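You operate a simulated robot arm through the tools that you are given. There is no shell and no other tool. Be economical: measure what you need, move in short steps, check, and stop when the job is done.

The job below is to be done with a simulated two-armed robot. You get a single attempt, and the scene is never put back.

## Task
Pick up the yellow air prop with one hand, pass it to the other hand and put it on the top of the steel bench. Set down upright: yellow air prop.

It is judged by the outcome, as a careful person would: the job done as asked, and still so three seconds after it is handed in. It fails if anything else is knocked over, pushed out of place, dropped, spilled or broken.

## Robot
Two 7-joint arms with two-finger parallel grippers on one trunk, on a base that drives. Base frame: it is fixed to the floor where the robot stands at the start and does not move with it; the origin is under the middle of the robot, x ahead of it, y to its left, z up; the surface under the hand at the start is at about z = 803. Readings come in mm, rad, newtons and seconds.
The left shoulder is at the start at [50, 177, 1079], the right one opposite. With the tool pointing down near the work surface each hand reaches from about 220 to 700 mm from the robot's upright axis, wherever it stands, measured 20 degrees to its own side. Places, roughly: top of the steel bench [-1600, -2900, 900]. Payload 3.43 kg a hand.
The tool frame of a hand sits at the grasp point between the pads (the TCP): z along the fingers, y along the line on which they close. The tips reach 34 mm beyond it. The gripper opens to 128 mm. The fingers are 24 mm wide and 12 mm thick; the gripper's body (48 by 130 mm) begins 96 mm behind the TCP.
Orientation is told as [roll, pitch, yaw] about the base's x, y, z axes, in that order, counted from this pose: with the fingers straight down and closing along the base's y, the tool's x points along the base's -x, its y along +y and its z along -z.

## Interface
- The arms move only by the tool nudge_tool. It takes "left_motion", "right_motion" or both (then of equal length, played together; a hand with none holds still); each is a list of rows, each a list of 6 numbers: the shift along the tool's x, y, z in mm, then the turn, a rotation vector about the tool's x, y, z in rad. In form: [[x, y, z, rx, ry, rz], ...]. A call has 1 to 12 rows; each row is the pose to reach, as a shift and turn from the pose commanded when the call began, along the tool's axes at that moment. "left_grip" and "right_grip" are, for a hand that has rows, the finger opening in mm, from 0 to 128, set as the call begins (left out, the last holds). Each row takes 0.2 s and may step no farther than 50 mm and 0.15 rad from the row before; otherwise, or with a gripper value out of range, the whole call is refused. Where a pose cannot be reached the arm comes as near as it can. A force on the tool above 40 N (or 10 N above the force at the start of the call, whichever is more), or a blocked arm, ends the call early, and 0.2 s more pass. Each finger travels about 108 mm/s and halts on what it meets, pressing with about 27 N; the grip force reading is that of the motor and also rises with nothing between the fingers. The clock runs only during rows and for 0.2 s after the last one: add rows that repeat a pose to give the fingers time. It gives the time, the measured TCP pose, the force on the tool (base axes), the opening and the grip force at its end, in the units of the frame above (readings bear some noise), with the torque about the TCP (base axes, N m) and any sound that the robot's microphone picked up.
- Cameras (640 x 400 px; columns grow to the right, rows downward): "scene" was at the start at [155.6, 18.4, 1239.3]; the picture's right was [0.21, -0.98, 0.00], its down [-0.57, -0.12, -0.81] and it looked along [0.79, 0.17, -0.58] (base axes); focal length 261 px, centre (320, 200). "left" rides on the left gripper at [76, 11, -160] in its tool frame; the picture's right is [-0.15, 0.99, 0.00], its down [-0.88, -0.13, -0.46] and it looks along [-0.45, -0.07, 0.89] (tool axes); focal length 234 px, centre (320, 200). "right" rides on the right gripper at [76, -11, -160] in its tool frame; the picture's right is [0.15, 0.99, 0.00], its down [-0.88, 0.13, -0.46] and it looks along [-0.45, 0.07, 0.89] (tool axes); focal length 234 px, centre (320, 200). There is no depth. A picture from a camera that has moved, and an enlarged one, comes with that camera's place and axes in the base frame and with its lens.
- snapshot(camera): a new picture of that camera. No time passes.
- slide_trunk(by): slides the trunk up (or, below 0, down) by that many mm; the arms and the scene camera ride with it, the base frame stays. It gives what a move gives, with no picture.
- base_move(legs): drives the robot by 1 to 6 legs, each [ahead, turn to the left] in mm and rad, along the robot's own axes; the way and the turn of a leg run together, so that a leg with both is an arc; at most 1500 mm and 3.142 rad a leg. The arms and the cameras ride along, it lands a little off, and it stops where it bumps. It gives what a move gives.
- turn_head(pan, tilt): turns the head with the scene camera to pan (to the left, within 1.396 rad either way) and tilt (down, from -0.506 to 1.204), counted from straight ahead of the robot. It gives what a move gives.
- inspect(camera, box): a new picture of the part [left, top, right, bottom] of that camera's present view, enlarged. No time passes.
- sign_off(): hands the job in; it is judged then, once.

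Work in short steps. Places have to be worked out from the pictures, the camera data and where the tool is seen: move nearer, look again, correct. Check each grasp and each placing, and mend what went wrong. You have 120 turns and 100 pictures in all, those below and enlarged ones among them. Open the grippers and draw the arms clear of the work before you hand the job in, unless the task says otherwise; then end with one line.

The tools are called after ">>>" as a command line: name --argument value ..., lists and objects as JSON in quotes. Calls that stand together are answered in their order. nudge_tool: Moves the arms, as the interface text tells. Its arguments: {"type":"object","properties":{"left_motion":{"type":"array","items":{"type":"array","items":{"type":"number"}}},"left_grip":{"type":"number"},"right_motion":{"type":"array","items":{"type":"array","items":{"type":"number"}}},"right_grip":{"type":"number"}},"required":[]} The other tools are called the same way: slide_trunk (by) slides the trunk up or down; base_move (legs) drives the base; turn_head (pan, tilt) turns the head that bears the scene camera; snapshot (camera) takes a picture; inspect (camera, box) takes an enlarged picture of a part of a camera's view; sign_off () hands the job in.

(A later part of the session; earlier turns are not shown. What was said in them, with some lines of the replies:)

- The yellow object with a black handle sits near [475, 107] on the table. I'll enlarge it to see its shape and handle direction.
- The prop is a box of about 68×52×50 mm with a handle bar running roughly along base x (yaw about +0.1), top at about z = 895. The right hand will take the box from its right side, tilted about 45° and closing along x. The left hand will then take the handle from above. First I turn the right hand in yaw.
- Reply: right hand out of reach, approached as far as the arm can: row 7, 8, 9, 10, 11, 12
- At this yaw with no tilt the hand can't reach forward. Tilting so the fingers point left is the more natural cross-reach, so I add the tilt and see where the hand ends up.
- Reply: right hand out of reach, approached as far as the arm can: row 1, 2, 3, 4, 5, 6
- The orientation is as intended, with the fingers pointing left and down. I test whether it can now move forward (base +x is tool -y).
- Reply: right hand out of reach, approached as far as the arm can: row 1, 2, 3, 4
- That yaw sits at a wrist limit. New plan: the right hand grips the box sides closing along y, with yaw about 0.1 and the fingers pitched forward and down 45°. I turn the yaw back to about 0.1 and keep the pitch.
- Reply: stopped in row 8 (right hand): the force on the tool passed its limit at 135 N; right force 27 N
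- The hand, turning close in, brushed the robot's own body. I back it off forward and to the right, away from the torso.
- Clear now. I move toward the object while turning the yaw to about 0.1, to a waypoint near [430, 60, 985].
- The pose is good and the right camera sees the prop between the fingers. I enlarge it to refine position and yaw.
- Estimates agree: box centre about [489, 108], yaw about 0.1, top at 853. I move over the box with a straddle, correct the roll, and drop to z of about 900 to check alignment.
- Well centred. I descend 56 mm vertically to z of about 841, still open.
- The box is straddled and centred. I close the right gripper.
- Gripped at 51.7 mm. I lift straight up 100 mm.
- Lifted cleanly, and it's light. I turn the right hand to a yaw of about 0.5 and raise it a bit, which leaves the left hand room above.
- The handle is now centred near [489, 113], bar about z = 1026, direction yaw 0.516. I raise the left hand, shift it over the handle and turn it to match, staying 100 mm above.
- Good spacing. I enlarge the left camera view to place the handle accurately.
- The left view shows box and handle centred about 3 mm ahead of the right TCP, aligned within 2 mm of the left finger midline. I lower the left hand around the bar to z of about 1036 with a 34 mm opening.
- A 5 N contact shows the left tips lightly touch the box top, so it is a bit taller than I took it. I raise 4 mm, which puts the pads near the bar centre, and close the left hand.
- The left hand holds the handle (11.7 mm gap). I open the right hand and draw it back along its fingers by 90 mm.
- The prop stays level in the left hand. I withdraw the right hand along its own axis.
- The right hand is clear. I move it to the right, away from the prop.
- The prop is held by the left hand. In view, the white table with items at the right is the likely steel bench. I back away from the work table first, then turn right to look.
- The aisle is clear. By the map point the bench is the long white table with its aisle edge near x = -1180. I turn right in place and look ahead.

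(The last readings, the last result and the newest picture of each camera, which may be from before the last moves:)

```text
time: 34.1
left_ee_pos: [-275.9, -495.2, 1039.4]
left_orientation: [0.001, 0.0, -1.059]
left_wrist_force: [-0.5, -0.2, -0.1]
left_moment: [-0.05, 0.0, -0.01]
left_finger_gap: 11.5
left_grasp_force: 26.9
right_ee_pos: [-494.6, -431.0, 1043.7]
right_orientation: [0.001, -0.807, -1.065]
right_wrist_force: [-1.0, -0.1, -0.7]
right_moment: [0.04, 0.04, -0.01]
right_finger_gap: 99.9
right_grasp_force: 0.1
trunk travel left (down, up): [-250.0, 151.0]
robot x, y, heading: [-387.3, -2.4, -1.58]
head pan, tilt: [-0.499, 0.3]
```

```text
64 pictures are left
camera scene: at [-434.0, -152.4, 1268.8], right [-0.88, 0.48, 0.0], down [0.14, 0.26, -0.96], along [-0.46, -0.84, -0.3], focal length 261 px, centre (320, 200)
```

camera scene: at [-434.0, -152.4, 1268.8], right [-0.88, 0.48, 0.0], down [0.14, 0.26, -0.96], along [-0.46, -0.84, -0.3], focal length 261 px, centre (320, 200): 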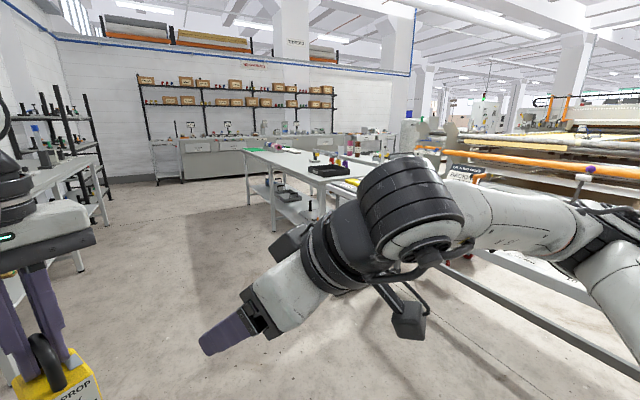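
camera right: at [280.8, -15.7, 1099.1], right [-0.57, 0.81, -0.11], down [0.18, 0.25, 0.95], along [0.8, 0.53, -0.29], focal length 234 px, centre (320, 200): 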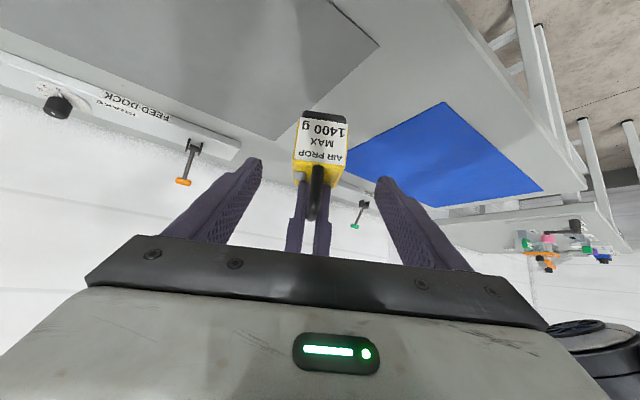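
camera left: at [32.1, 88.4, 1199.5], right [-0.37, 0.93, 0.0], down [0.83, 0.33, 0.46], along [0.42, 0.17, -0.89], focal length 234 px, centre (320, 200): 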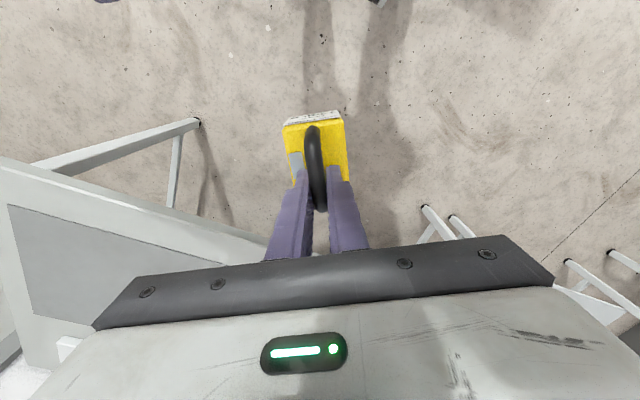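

The bench is the white table at the centre. I enlarge that.

>>> inspect --camera "scene" --box '[230, 120, 410, 230]'

```text
3.56 times, centred on (320, 175) of scene
camera zoom: at [-434.0, -152.4, 1268.8], right [-0.88, 0.48, 0.0], down [0.14, 0.26, -0.96], along [-0.46, -0.84, -0.3], focal length 929 px, centre (320, 289)
```

zoom: 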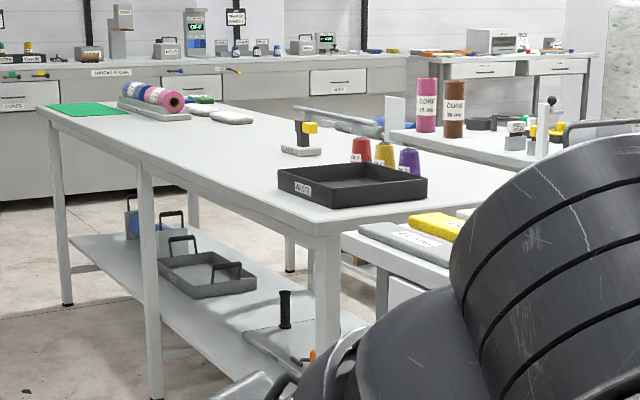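

The bench spans about x -1140 to -1740, y -1450 to -3560, with a clear stretch near [-1280, -2560]. I raise the trunk for clearance and drive down the middle of the aisle.

>>> slide_trunk --by 130

>>> base_move --legs '[[0, -0.16], [1240, 0], [0, 0.17]]'

>>> snapshot --camera "scene"

```text
time: 35.7
left_ee_pos: [-275.3, -493.6, 1169.7]
left_orientation: [0.0, 0.003, -1.058]
left_wrist_force: [-0.3, 0.7, -1.8]
left_moment: [-0.03, -0.03, 0.02]
left_finger_gap: 11.6
left_grasp_force: 27.1
right_ee_pos: [-493.6, -430.7, 1173.4]
right_orientation: [0.0, -0.808, -1.064]
right_wrist_force: [0.3, -0.5, -0.2]
right_moment: [0.01, 0.02, 0.0]
right_finger_gap: 100.0
right_grasp_force: 0.1
trunk travel left (down, up): [-380.0, 21.0]
robot x, y, heading: [-388.5, -0.3, -1.573]
head pan, tilt: [-0.499, 0.3]
```

```text
time: 43.3
left_ee_pos: [-513.3, -1723.4, 1169.2]
left_orientation: [0.0, 0.001, -1.082]
left_wrist_force: [0.2, -0.5, -2.8]
left_moment: [-0.01, 0.03, 0.02]
left_finger_gap: 11.7
left_grasp_force: 26.7
right_ee_pos: [-730.8, -1654.6, 1173.3]
right_orientation: [-0.003, -0.809, -1.088]
right_wrist_force: [-0.4, 0.3, 0.6]
right_moment: [0.02, 0.02, -0.01]
right_finger_gap: 100.1
right_grasp_force: 0.0
trunk travel left (down, up): [-380.0, 21.0]
robot x, y, heading: [-613.4, -1230.0, -1.602]
head pan, tilt: [-0.499, 0.3]
```

```text
62 pictures are left
camera scene: at [-663.2, -1378.5, 1398.8], right [-0.86, 0.51, 0.0], down [0.15, 0.26, -0.96], along [-0.48, -0.82, -0.3], focal length 261 px, centre (320, 200)
```

scene: 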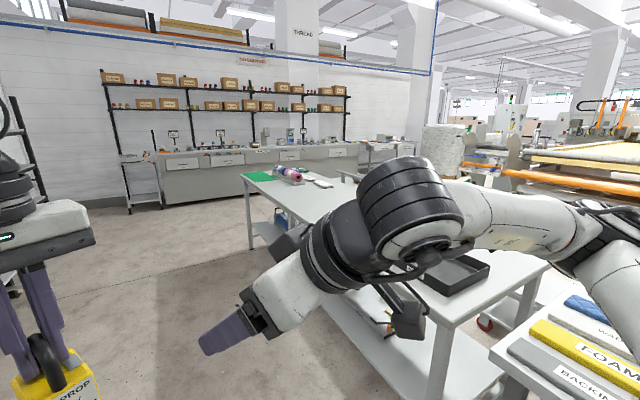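

Refined bench: x -1225 to -1773, y -1660 to -3820. I drive another 1250 mm, then turn to face the bench.

>>> base_move --legs '[[1250, 0], [0, -1.54]]'

>>> turn_head --pan 0.1 --tilt 0.6

>>> snapshot --camera "scene"

>>> snapshot --camera "left"

```text
time: 53.4
left_ee_pos: [-1140.9, -2603.1, 1169.6]
left_orientation: [0.001, 0.001, -2.616]
left_wrist_force: [-0.5, 0.6, -2.4]
left_moment: [-0.05, 0.03, -0.02]
left_finger_gap: 11.6
left_grasp_force: 27.5
right_ee_pos: [-1081.0, -2384.3, 1173.1]
right_orientation: [0.0, -0.808, -2.623]
right_wrist_force: [0.1, -0.1, -0.3]
right_moment: [-0.01, 0.02, 0.0]
right_finger_gap: 100.1
right_grasp_force: 0.1
trunk travel left (down, up): [-380.0, 21.0]
robot x, y, heading: [-654.1, -2484.9, -3.137]
head pan, tilt: [-0.499, 0.3]
```

```text
time: 54.4
left_ee_pos: [-1140.4, -2602.9, 1169.0]
left_orientation: [-0.002, 0.002, -2.617]
left_wrist_force: [0.1, 0.6, -1.8]
left_moment: [0.0, -0.01, 0.01]
left_finger_gap: 11.6
left_grasp_force: 26.6
right_ee_pos: [-1081.2, -2385.0, 1173.9]
right_orientation: [0.001, -0.807, -2.623]
right_wrist_force: [-0.1, -0.3, 0.6]
right_moment: [-0.02, 0.02, 0.01]
right_finger_gap: 100.1
right_grasp_force: 0.0
trunk travel left (down, up): [-380.0, 21.0]
robot x, y, heading: [-650.6, -2484.2, -3.134]
head pan, tilt: [0.099, 0.6]
```

```text
61 pictures are left
camera scene: at [-807.6, -2494.2, 1371.3], right [-0.11, 0.99, 0.0], down [0.56, 0.06, -0.83], along [-0.82, -0.09, -0.56], focal length 261 px, centre (320, 200)
```

scene: 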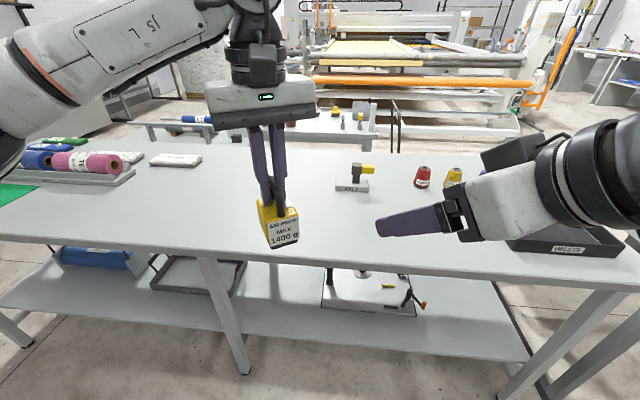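

```text
60 pictures are left
camera left: at [-1070.0, -2575.3, 1329.2], right [0.37, -0.93, 0.0], down [-0.83, -0.33, 0.45], along [-0.42, -0.17, -0.89], focal length 234 px, centre (320, 200)
```

left: 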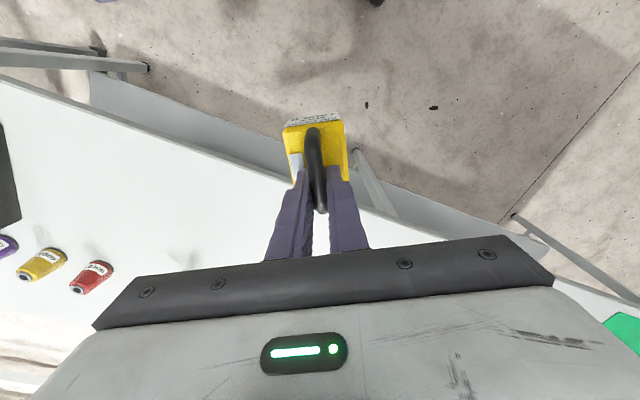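

The front bench edge is at x ≈ -1205 and the area below the prop is clear. I roll forward 130 mm.

>>> base_move --legs '[[130, 0]]'

>>> snapshot --camera "scene"

>>> snapshot --camera "left"

```text
time: 55.7
left_ee_pos: [-1267.8, -2604.6, 1169.5]
left_orientation: [0.0, 0.001, -2.616]
left_wrist_force: [-0.1, 0.2, -2.1]
left_moment: [-0.01, -0.02, 0.0]
left_finger_gap: 11.7
left_grasp_force: 26.6
right_ee_pos: [-1207.1, -2385.6, 1173.3]
right_orientation: [0.0, -0.807, -2.619]
right_wrist_force: [-1.5, -0.7, 0.5]
right_moment: [-0.03, -0.01, -0.01]
right_finger_gap: 99.9
right_grasp_force: 0.1
trunk travel left (down, up): [-380.0, 21.0]
robot x, y, heading: [-772.9, -2486.3, -3.133]
head pan, tilt: [0.099, 0.6]
```

```text
59 pictures are left
camera scene: at [-935.2, -2495.6, 1371.1], right [-0.11, 0.99, 0.0], down [0.56, 0.06, -0.82], along [-0.82, -0.09, -0.57], focal length 261 px, centre (320, 200)
```

scene: 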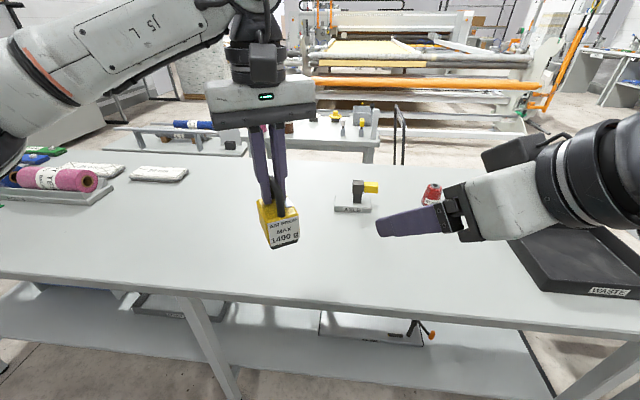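

```text
58 pictures are left
camera left: at [-1197.3, -2577.2, 1328.9], right [0.37, -0.93, 0.0], down [-0.83, -0.33, 0.45], along [-0.42, -0.17, -0.89], focal length 234 px, centre (320, 200)
```

left: 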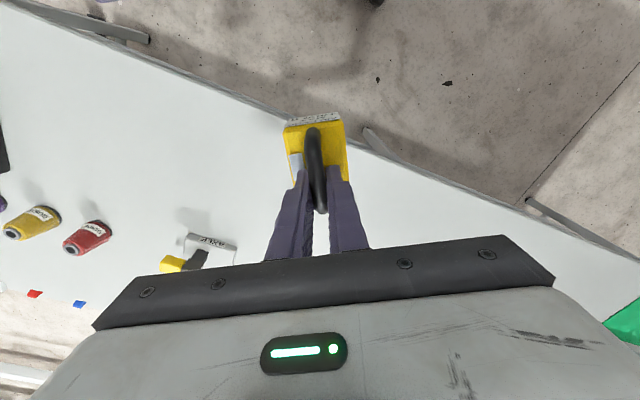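

By the left camera the edge lies nearer x ≈ -1255, so I need to go further in. I roll forward another 85 mm.

>>> base_move --legs '[[85, 0]]'

>>> snapshot --camera "left"

>>> snapshot --camera "scene"

```text
time: 56.8
left_ee_pos: [-1353.1, -2605.7, 1169.0]
left_orientation: [-0.001, 0.001, -2.618]
left_wrist_force: [-0.4, 0.0, -2.1]
left_moment: [0.01, -0.01, -0.01]
left_finger_gap: 11.6
left_grasp_force: 26.7
right_ee_pos: [-1293.0, -2386.6, 1172.9]
right_orientation: [0.0, -0.809, -2.618]
right_wrist_force: [-0.3, 0.1, -0.8]
right_moment: [0.02, 0.0, 0.03]
right_finger_gap: 100.1
right_grasp_force: 0.0
trunk travel left (down, up): [-380.0, 21.0]
robot x, y, heading: [-861.3, -2479.2, -3.134]
head pan, tilt: [0.099, 0.6]
```

```text
57 pictures are left
camera left: at [-1281.3, -2577.7, 1329.1], right [0.37, -0.93, 0.0], down [-0.83, -0.33, 0.45], along [-0.42, -0.17, -0.89], focal length 234 px, centre (320, 200)
```

left: 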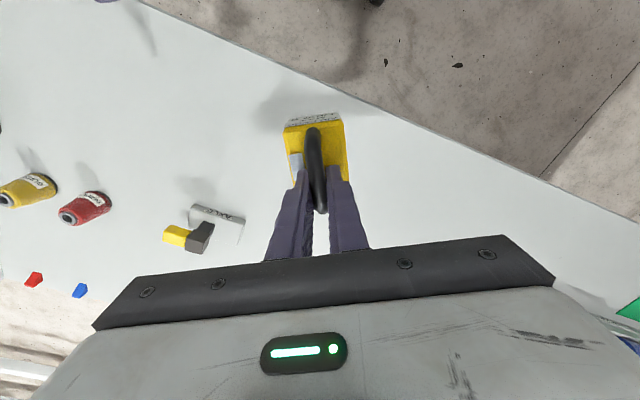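

```text
56 pictures are left
camera scene: at [-1019.1, -2496.3, 1371.2], right [-0.11, 0.99, 0.0], down [0.56, 0.06, -0.82], along [-0.82, -0.09, -0.57], focal length 261 px, centre (320, 200)
```

scene: 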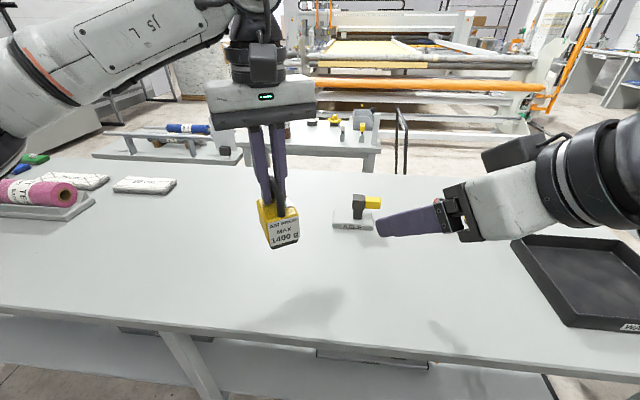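

The left camera (a near-vertical ray) puts the edge at about x = -1285, and the bench height may be 845–900. I extend the left arm 60 mm further in and lower 80 mm.

>>> nudge_tool --left_motion '[[-26, -15, 0, 0, 0, 0], [-52, -30, 0, 0, 0, 0], [-52, -30, 40, 0, 0, 0], [-52, -30, 80, 0, 0, 0], [-52, -30, 80, 0, 0, 0]]'

>>> snapshot --camera "left"

>>> snapshot --camera "scene"

```text
time: 58.0
left_ee_pos: [-1412.2, -2606.0, 1090.6]
left_orientation: [0.001, -0.001, -2.616]
left_wrist_force: [-1.0, -0.7, -2.0]
left_moment: [-0.01, 0.03, 0.01]
left_finger_gap: 11.5
left_grasp_force: 26.8
right_ee_pos: [-1291.0, -2386.3, 1173.0]
right_orientation: [0.002, -0.81, -2.619]
right_wrist_force: [-0.7, -0.6, 0.3]
right_moment: [-0.01, -0.01, 0.02]
right_finger_gap: 99.8
right_grasp_force: 0.1
trunk travel left (down, up): [-380.0, 21.0]
robot x, y, heading: [-860.8, -2484.5, -3.132]
head pan, tilt: [0.099, 0.6]
```

```text
55 pictures are left
camera left: at [-1340.0, -2577.8, 1250.2], right [0.37, -0.93, 0.0], down [-0.83, -0.33, 0.46], along [-0.42, -0.17, -0.89], focal length 234 px, centre (320, 200)
```

left: 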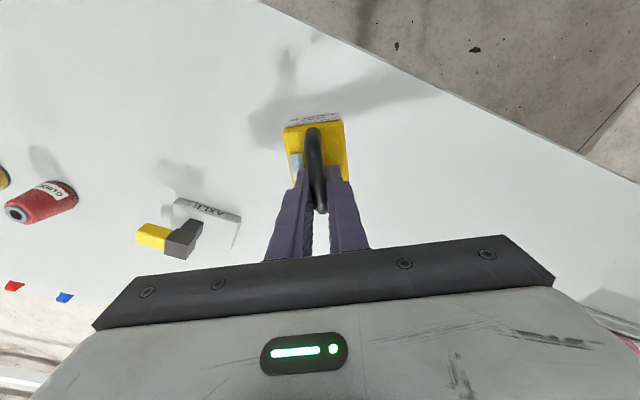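

```text
54 pictures are left
camera scene: at [-1018.1, -2496.2, 1371.4], right [-0.11, 0.99, 0.0], down [0.56, 0.06, -0.83], along [-0.82, -0.09, -0.56], focal length 261 px, centre (320, 200)
```

scene: 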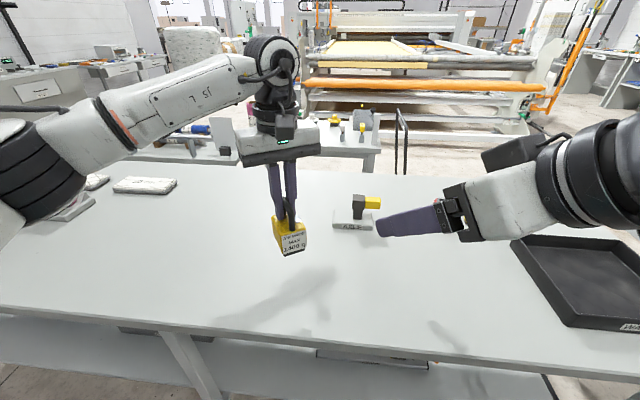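

The parallax suggests a bench top around z = 840–850, so contact is expected with TCP near 945. I lower 110 mm and look again.

>>> nudge_tool --left_motion '[[0, 0, 40, 0, 0, 0], [0, 0, 70, 0, 0, 0], [0, 0, 80, 0, 0, 0], [0, 0, 90, 0, 0, 0], [0, 0, 95, 0, 0, 0], [0, 0, 100, 0, 0, 0], [0, 0, 105, 0, 0, 0], [0, 0, 110, 0, 0, 0]]'

>>> inspect --camera "scene" --box '[220, 200, 380, 320]'

>>> snapshot --camera "left"

```text
time: 59.8
left_ee_pos: [-1411.8, -2605.2, 980.2]
left_orientation: [0.001, 0.001, -2.618]
left_wrist_force: [-0.5, -0.1, -3.6]
left_moment: [-0.05, 0.02, -0.01]
left_finger_gap: 11.4
left_grasp_force: 27.2
right_ee_pos: [-1291.6, -2387.0, 1173.0]
right_orientation: [0.0, -0.806, -2.619]
right_wrist_force: [-0.5, -0.6, -0.5]
right_moment: [-0.02, 0.02, -0.02]
right_finger_gap: 99.8
right_grasp_force: 0.0
trunk travel left (down, up): [-380.0, 21.0]
robot x, y, heading: [-860.8, -2486.3, -3.131]
head pan, tilt: [0.099, 0.6]
```

```text
3.33 times, centred on (300, 260) of scene
camera zoom: at [-1018.3, -2496.3, 1371.3], right [-0.11, 0.99, 0.0], down [0.56, 0.06, -0.82], along [-0.82, -0.09, -0.57], focal length 871 px, centre (387, 0)
```

zoom: 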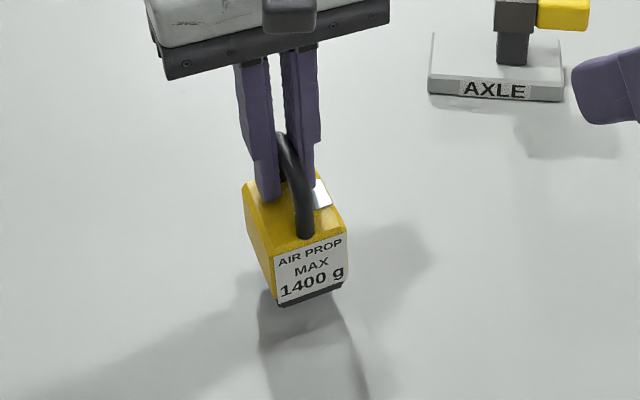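

```text
52 pictures are left
camera left: at [-1340.0, -2577.4, 1139.6], right [0.37, -0.93, 0.0], down [-0.83, -0.33, 0.46], along [-0.42, -0.17, -0.89], focal length 234 px, centre (320, 200)
```

left: 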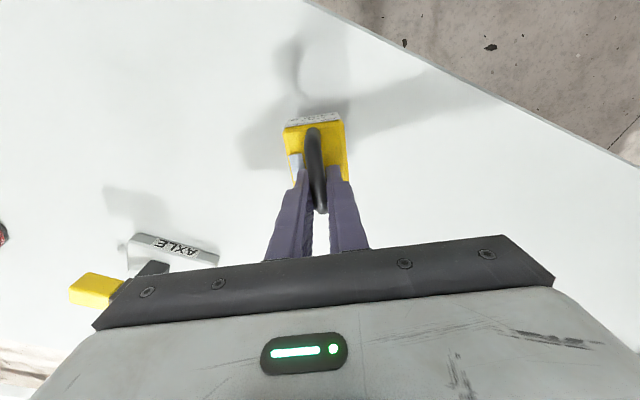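

Still a few cm above its reflection. I lower 24 mm in small steps.

>>> nudge_tool --left_motion '[[0, 0, 5, 0, 0, 0], [0, 0, 10, 0, 0, 0], [0, 0, 15, 0, 0, 0], [0, 0, 18, 0, 0, 0], [0, 0, 21, 0, 0, 0], [0, 0, 24, 0, 0, 0]]'

>>> inspect --camera "scene" --box '[220, 200, 380, 320]'

```text
time: 61.1
left_ee_pos: [-1411.9, -2604.6, 957.7]
left_orientation: [-0.004, -0.002, -2.615]
left_wrist_force: [0.0, -1.2, 10.0]
left_moment: [0.17, -0.34, -0.02]
left_finger_gap: 11.7
left_grasp_force: 27.2
right_ee_pos: [-1290.1, -2386.8, 1174.1]
right_orientation: [0.0, -0.811, -2.62]
right_wrist_force: [1.4, -0.3, 0.2]
right_moment: [0.01, -0.01, 0.01]
right_finger_gap: 99.9
right_grasp_force: 0.0
trunk travel left (down, up): [-380.0, 21.0]
robot x, y, heading: [-862.1, -2482.6, -3.13]
head pan, tilt: [0.099, 0.6]
```

```text
3.33 times, centred on (300, 260) of scene
camera zoom: at [-1017.1, -2496.1, 1371.7], right [-0.11, 0.99, 0.0], down [0.56, 0.06, -0.83], along [-0.82, -0.09, -0.56], focal length 871 px, centre (387, 0)
```

zoom: 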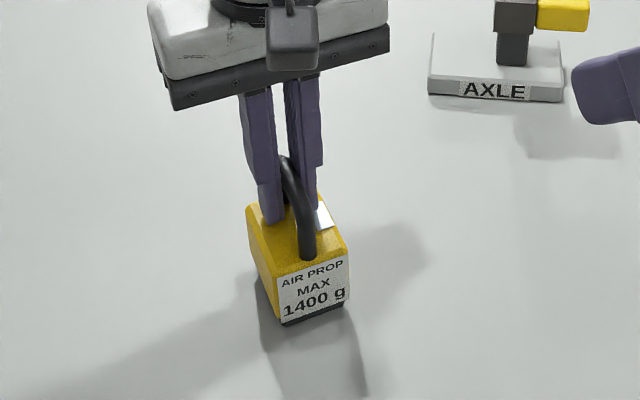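

Contact: 10 N, on the near bottom edge, so it is very slightly tilted. I press 1.5 mm further to let it level, then check.

>>> nudge_tool --left_motion '[[0, 0, 0.8, 0, 0, 0], [0, 0, 1.5, 0, 0, 0], [0, 0, 1.5, 0, 0, 0]]'

>>> inspect --camera "scene" --box '[270, 240, 330, 310]'

```text
time: 62.0
left_ee_pos: [-1412.7, -2604.9, 957.1]
left_orientation: [-0.004, -0.005, -2.614]
left_wrist_force: [-6.3, -0.4, 21.2]
left_moment: [-0.06, 0.12, -0.05]
left_finger_gap: 11.7
left_grasp_force: 26.5
right_ee_pos: [-1290.3, -2387.0, 1173.9]
right_orientation: [0.0, -0.809, -2.619]
right_wrist_force: [-0.6, 0.5, -0.2]
right_moment: [0.0, 0.01, 0.0]
right_finger_gap: 100.0
right_grasp_force: 0.1
trunk travel left (down, up): [-380.0, 21.0]
robot x, y, heading: [-857.8, -2484.9, -3.131]
head pan, tilt: [0.099, 0.6]
```

```text
5.71 times, centred on (300, 275) of scene
camera zoom: at [-1016.7, -2495.9, 1371.7], right [-0.11, 0.99, 0.0], down [0.56, 0.06, -0.83], along [-0.82, -0.09, -0.56], focal length 1493 px, centre (434, -229)
```

zoom: 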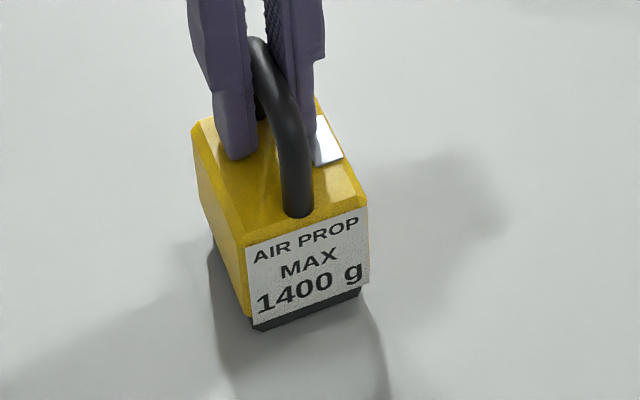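

The moment is near zero, so the base now sits flat. I ease off 1 mm and open the left gripper to 40 mm.

>>> nudge_tool --left_motion '[[0, 0, -1, 0, 0, 0], [0, 0, -1, 0, 0, 0]]'

>>> nudge_tool --left_motion '[[0, 0, 0, 0, 0, 0], [0, 0, 0, 0, 0, 0], [0, 0, 0, 0, 0, 0]]' --left_grip 40

>>> snapshot --camera "left"

>>> inspect --camera "scene" --box '[240, 200, 360, 310]'

```text
time: 62.5
left_ee_pos: [-1412.0, -2605.3, 957.4]
left_orientation: [-0.002, -0.003, -2.617]
left_wrist_force: [-6.5, -0.2, 17.2]
left_moment: [-0.29, 0.5, -0.05]
left_finger_gap: 11.7
left_grasp_force: 26.6
right_ee_pos: [-1290.6, -2385.6, 1173.8]
right_orientation: [-0.002, -0.81, -2.619]
right_wrist_force: [0.6, -0.5, -0.1]
right_moment: [-0.01, 0.02, 0.0]
right_finger_gap: 99.8
right_grasp_force: 0.1
trunk travel left (down, up): [-380.0, 21.0]
robot x, y, heading: [-858.0, -2484.8, -3.131]
head pan, tilt: [0.099, 0.6]
```

```text
time: 63.4
left_ee_pos: [-1411.1, -2605.7, 955.7]
left_orientation: [0.0, -0.001, -2.616]
left_wrist_force: [4.7, -2.9, 15.1]
left_moment: [-0.32, -0.36, 0.05]
left_finger_gap: 38.5
left_grasp_force: 0.1
right_ee_pos: [-1288.9, -2387.6, 1174.2]
right_orientation: [-0.002, -0.81, -2.62]
right_wrist_force: [0.6, 1.0, -0.6]
right_moment: [-0.01, -0.01, -0.02]
right_finger_gap: 100.0
right_grasp_force: 0.1
trunk travel left (down, up): [-380.0, 21.0]
robot x, y, heading: [-858.1, -2487.6, -3.133]
head pan, tilt: [0.099, 0.6]
```

```text
49 pictures are left
camera left: at [-1338.5, -2577.3, 1115.8], right [0.37, -0.93, 0.0], down [-0.83, -0.33, 0.46], along [-0.42, -0.17, -0.89], focal length 234 px, centre (320, 200)
```

left: 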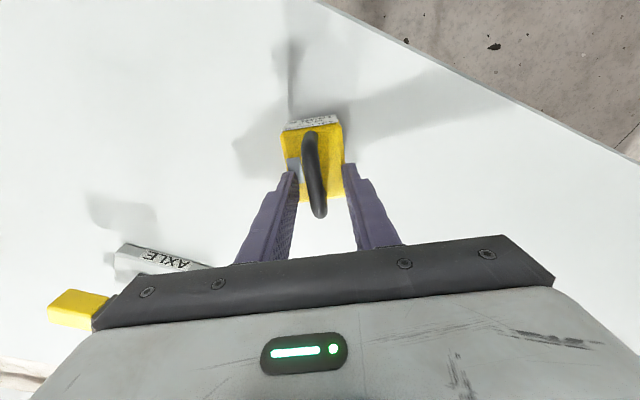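

```text
3.64 times, centred on (300, 255) of scene
camera zoom: at [-1016.0, -2496.2, 1371.6], right [-0.11, 0.99, 0.0], down [0.56, 0.06, -0.83], along [-0.82, -0.09, -0.56], focal length 950 px, centre (393, 0)
```

zoom: 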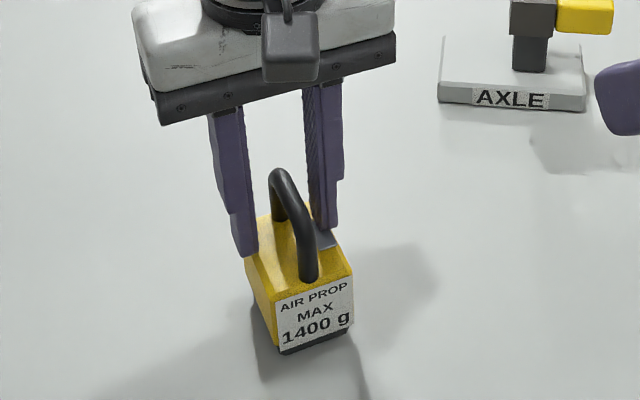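

The prop is free, though the open finger tips press on the box top with about 15 N. I lift straight up past the handle.

>>> nudge_tool --left_motion '[[0, 0, -3, 0, 0, 0], [0, 0, -10, 0, 0, 0], [0, 0, -25, 0, 0, 0], [0, 0, -50, 0, 0, 0], [0, 0, -90, 0, 0, 0], [0, 0, -130, 0, 0, 0]]'

>>> inspect --camera "scene" --box '[240, 200, 360, 310]'

>>> snapshot --camera "left"

```text
time: 64.8
left_ee_pos: [-1410.2, -2604.6, 1086.3]
left_orientation: [-0.001, 0.0, -2.616]
left_wrist_force: [0.0, -0.4, 0.1]
left_moment: [0.01, 0.06, 0.01]
left_finger_gap: 40.0
left_grasp_force: 0.1
right_ee_pos: [-1291.1, -2387.7, 1171.6]
right_orientation: [0.0, -0.812, -2.621]
right_wrist_force: [0.3, 0.2, -0.4]
right_moment: [-0.02, 0.04, -0.01]
right_finger_gap: 99.8
right_grasp_force: 0.1
trunk travel left (down, up): [-380.0, 21.0]
robot x, y, heading: [-860.1, -2489.5, -3.135]
head pan, tilt: [0.099, 0.6]
```

```text
3.64 times, centred on (300, 255) of scene
camera zoom: at [-1017.7, -2496.0, 1371.4], right [-0.11, 0.99, 0.0], down [0.56, 0.06, -0.83], along [-0.82, -0.09, -0.56], focal length 950 px, centre (393, 0)
```

zoom: 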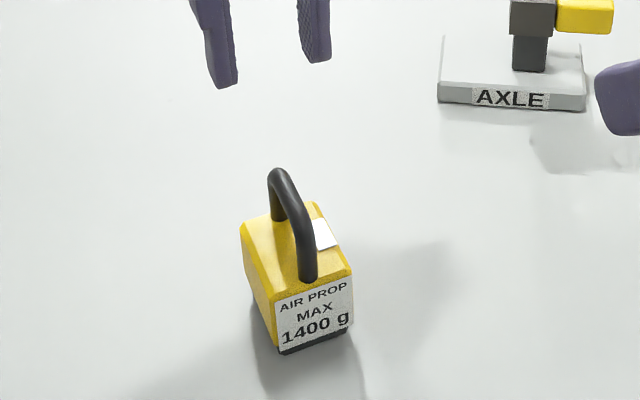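

```text
46 pictures are left
camera left: at [-1339.2, -2577.0, 1245.9], right [0.37, -0.93, 0.0], down [-0.83, -0.33, 0.46], along [-0.42, -0.17, -0.89], focal length 234 px, centre (320, 200)
```

left: 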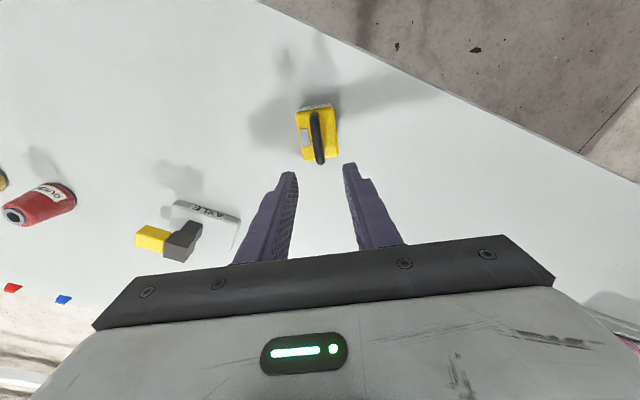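

The prop stands upright on the bench. I raise the left hand further, open it fully and back the base off to clear the work.

>>> nudge_tool --left_motion '[[0, 0, -40, 0, 0, 0], [0, 0, -80, 0, 0, 0], [0, 0, -80, 0, 0, 0], [0, 0, -80, 0, 0, 0]]' --left_grip 128

>>> base_move --legs '[[-250, 0]]'

>>> snapshot --camera "scene"

```text
time: 65.8
left_ee_pos: [-1410.8, -2603.6, 1164.9]
left_orientation: [-0.001, -0.001, -2.616]
left_wrist_force: [0.8, -0.2, 0.6]
left_moment: [0.01, -0.02, 0.05]
left_finger_gap: 128.0
left_grasp_force: 0.1
right_ee_pos: [-1291.5, -2387.8, 1174.5]
right_orientation: [0.0, -0.809, -2.618]
right_wrist_force: [-0.8, 0.4, -0.1]
right_moment: [0.0, 0.01, 0.01]
right_finger_gap: 99.8
right_grasp_force: 0.1
trunk travel left (down, up): [-380.0, 21.0]
robot x, y, heading: [-862.1, -2487.5, -3.127]
head pan, tilt: [0.099, 0.6]
```

```text
time: 67.6
left_ee_pos: [-1162.9, -2603.1, 1165.7]
left_orientation: [0.001, 0.001, -2.617]
left_wrist_force: [0.0, 0.4, 0.7]
left_moment: [-0.02, -0.01, 0.0]
left_finger_gap: 127.9
left_grasp_force: 0.0
right_ee_pos: [-1043.4, -2384.4, 1173.2]
right_orientation: [-0.002, -0.811, -2.619]
right_wrist_force: [0.1, 0.7, 0.3]
right_moment: [0.01, 0.0, 0.02]
right_finger_gap: 100.1
right_grasp_force: 0.1
trunk travel left (down, up): [-380.0, 21.0]
robot x, y, heading: [-613.3, -2483.3, -3.131]
head pan, tilt: [0.099, 0.6]
```

```text
45 pictures are left
camera scene: at [-770.6, -2494.1, 1371.4], right [-0.11, 0.99, 0.0], down [0.56, 0.06, -0.83], along [-0.82, -0.09, -0.56], focal length 261 px, centre (320, 200)
```

scene: 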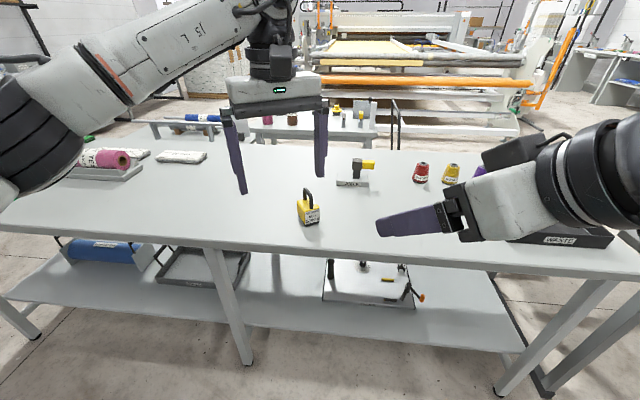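

The prop stands upright on the bench top, both grippers are open and clear, and nothing else looks disturbed. I hand the job in.

>>> sign_off

```text
The job is handed in.
```

The right hand picked up the yellow air prop and passed it to the left hand, which set it upright on the steel bench; both hands are open and clear, and nothing else was disturbed.
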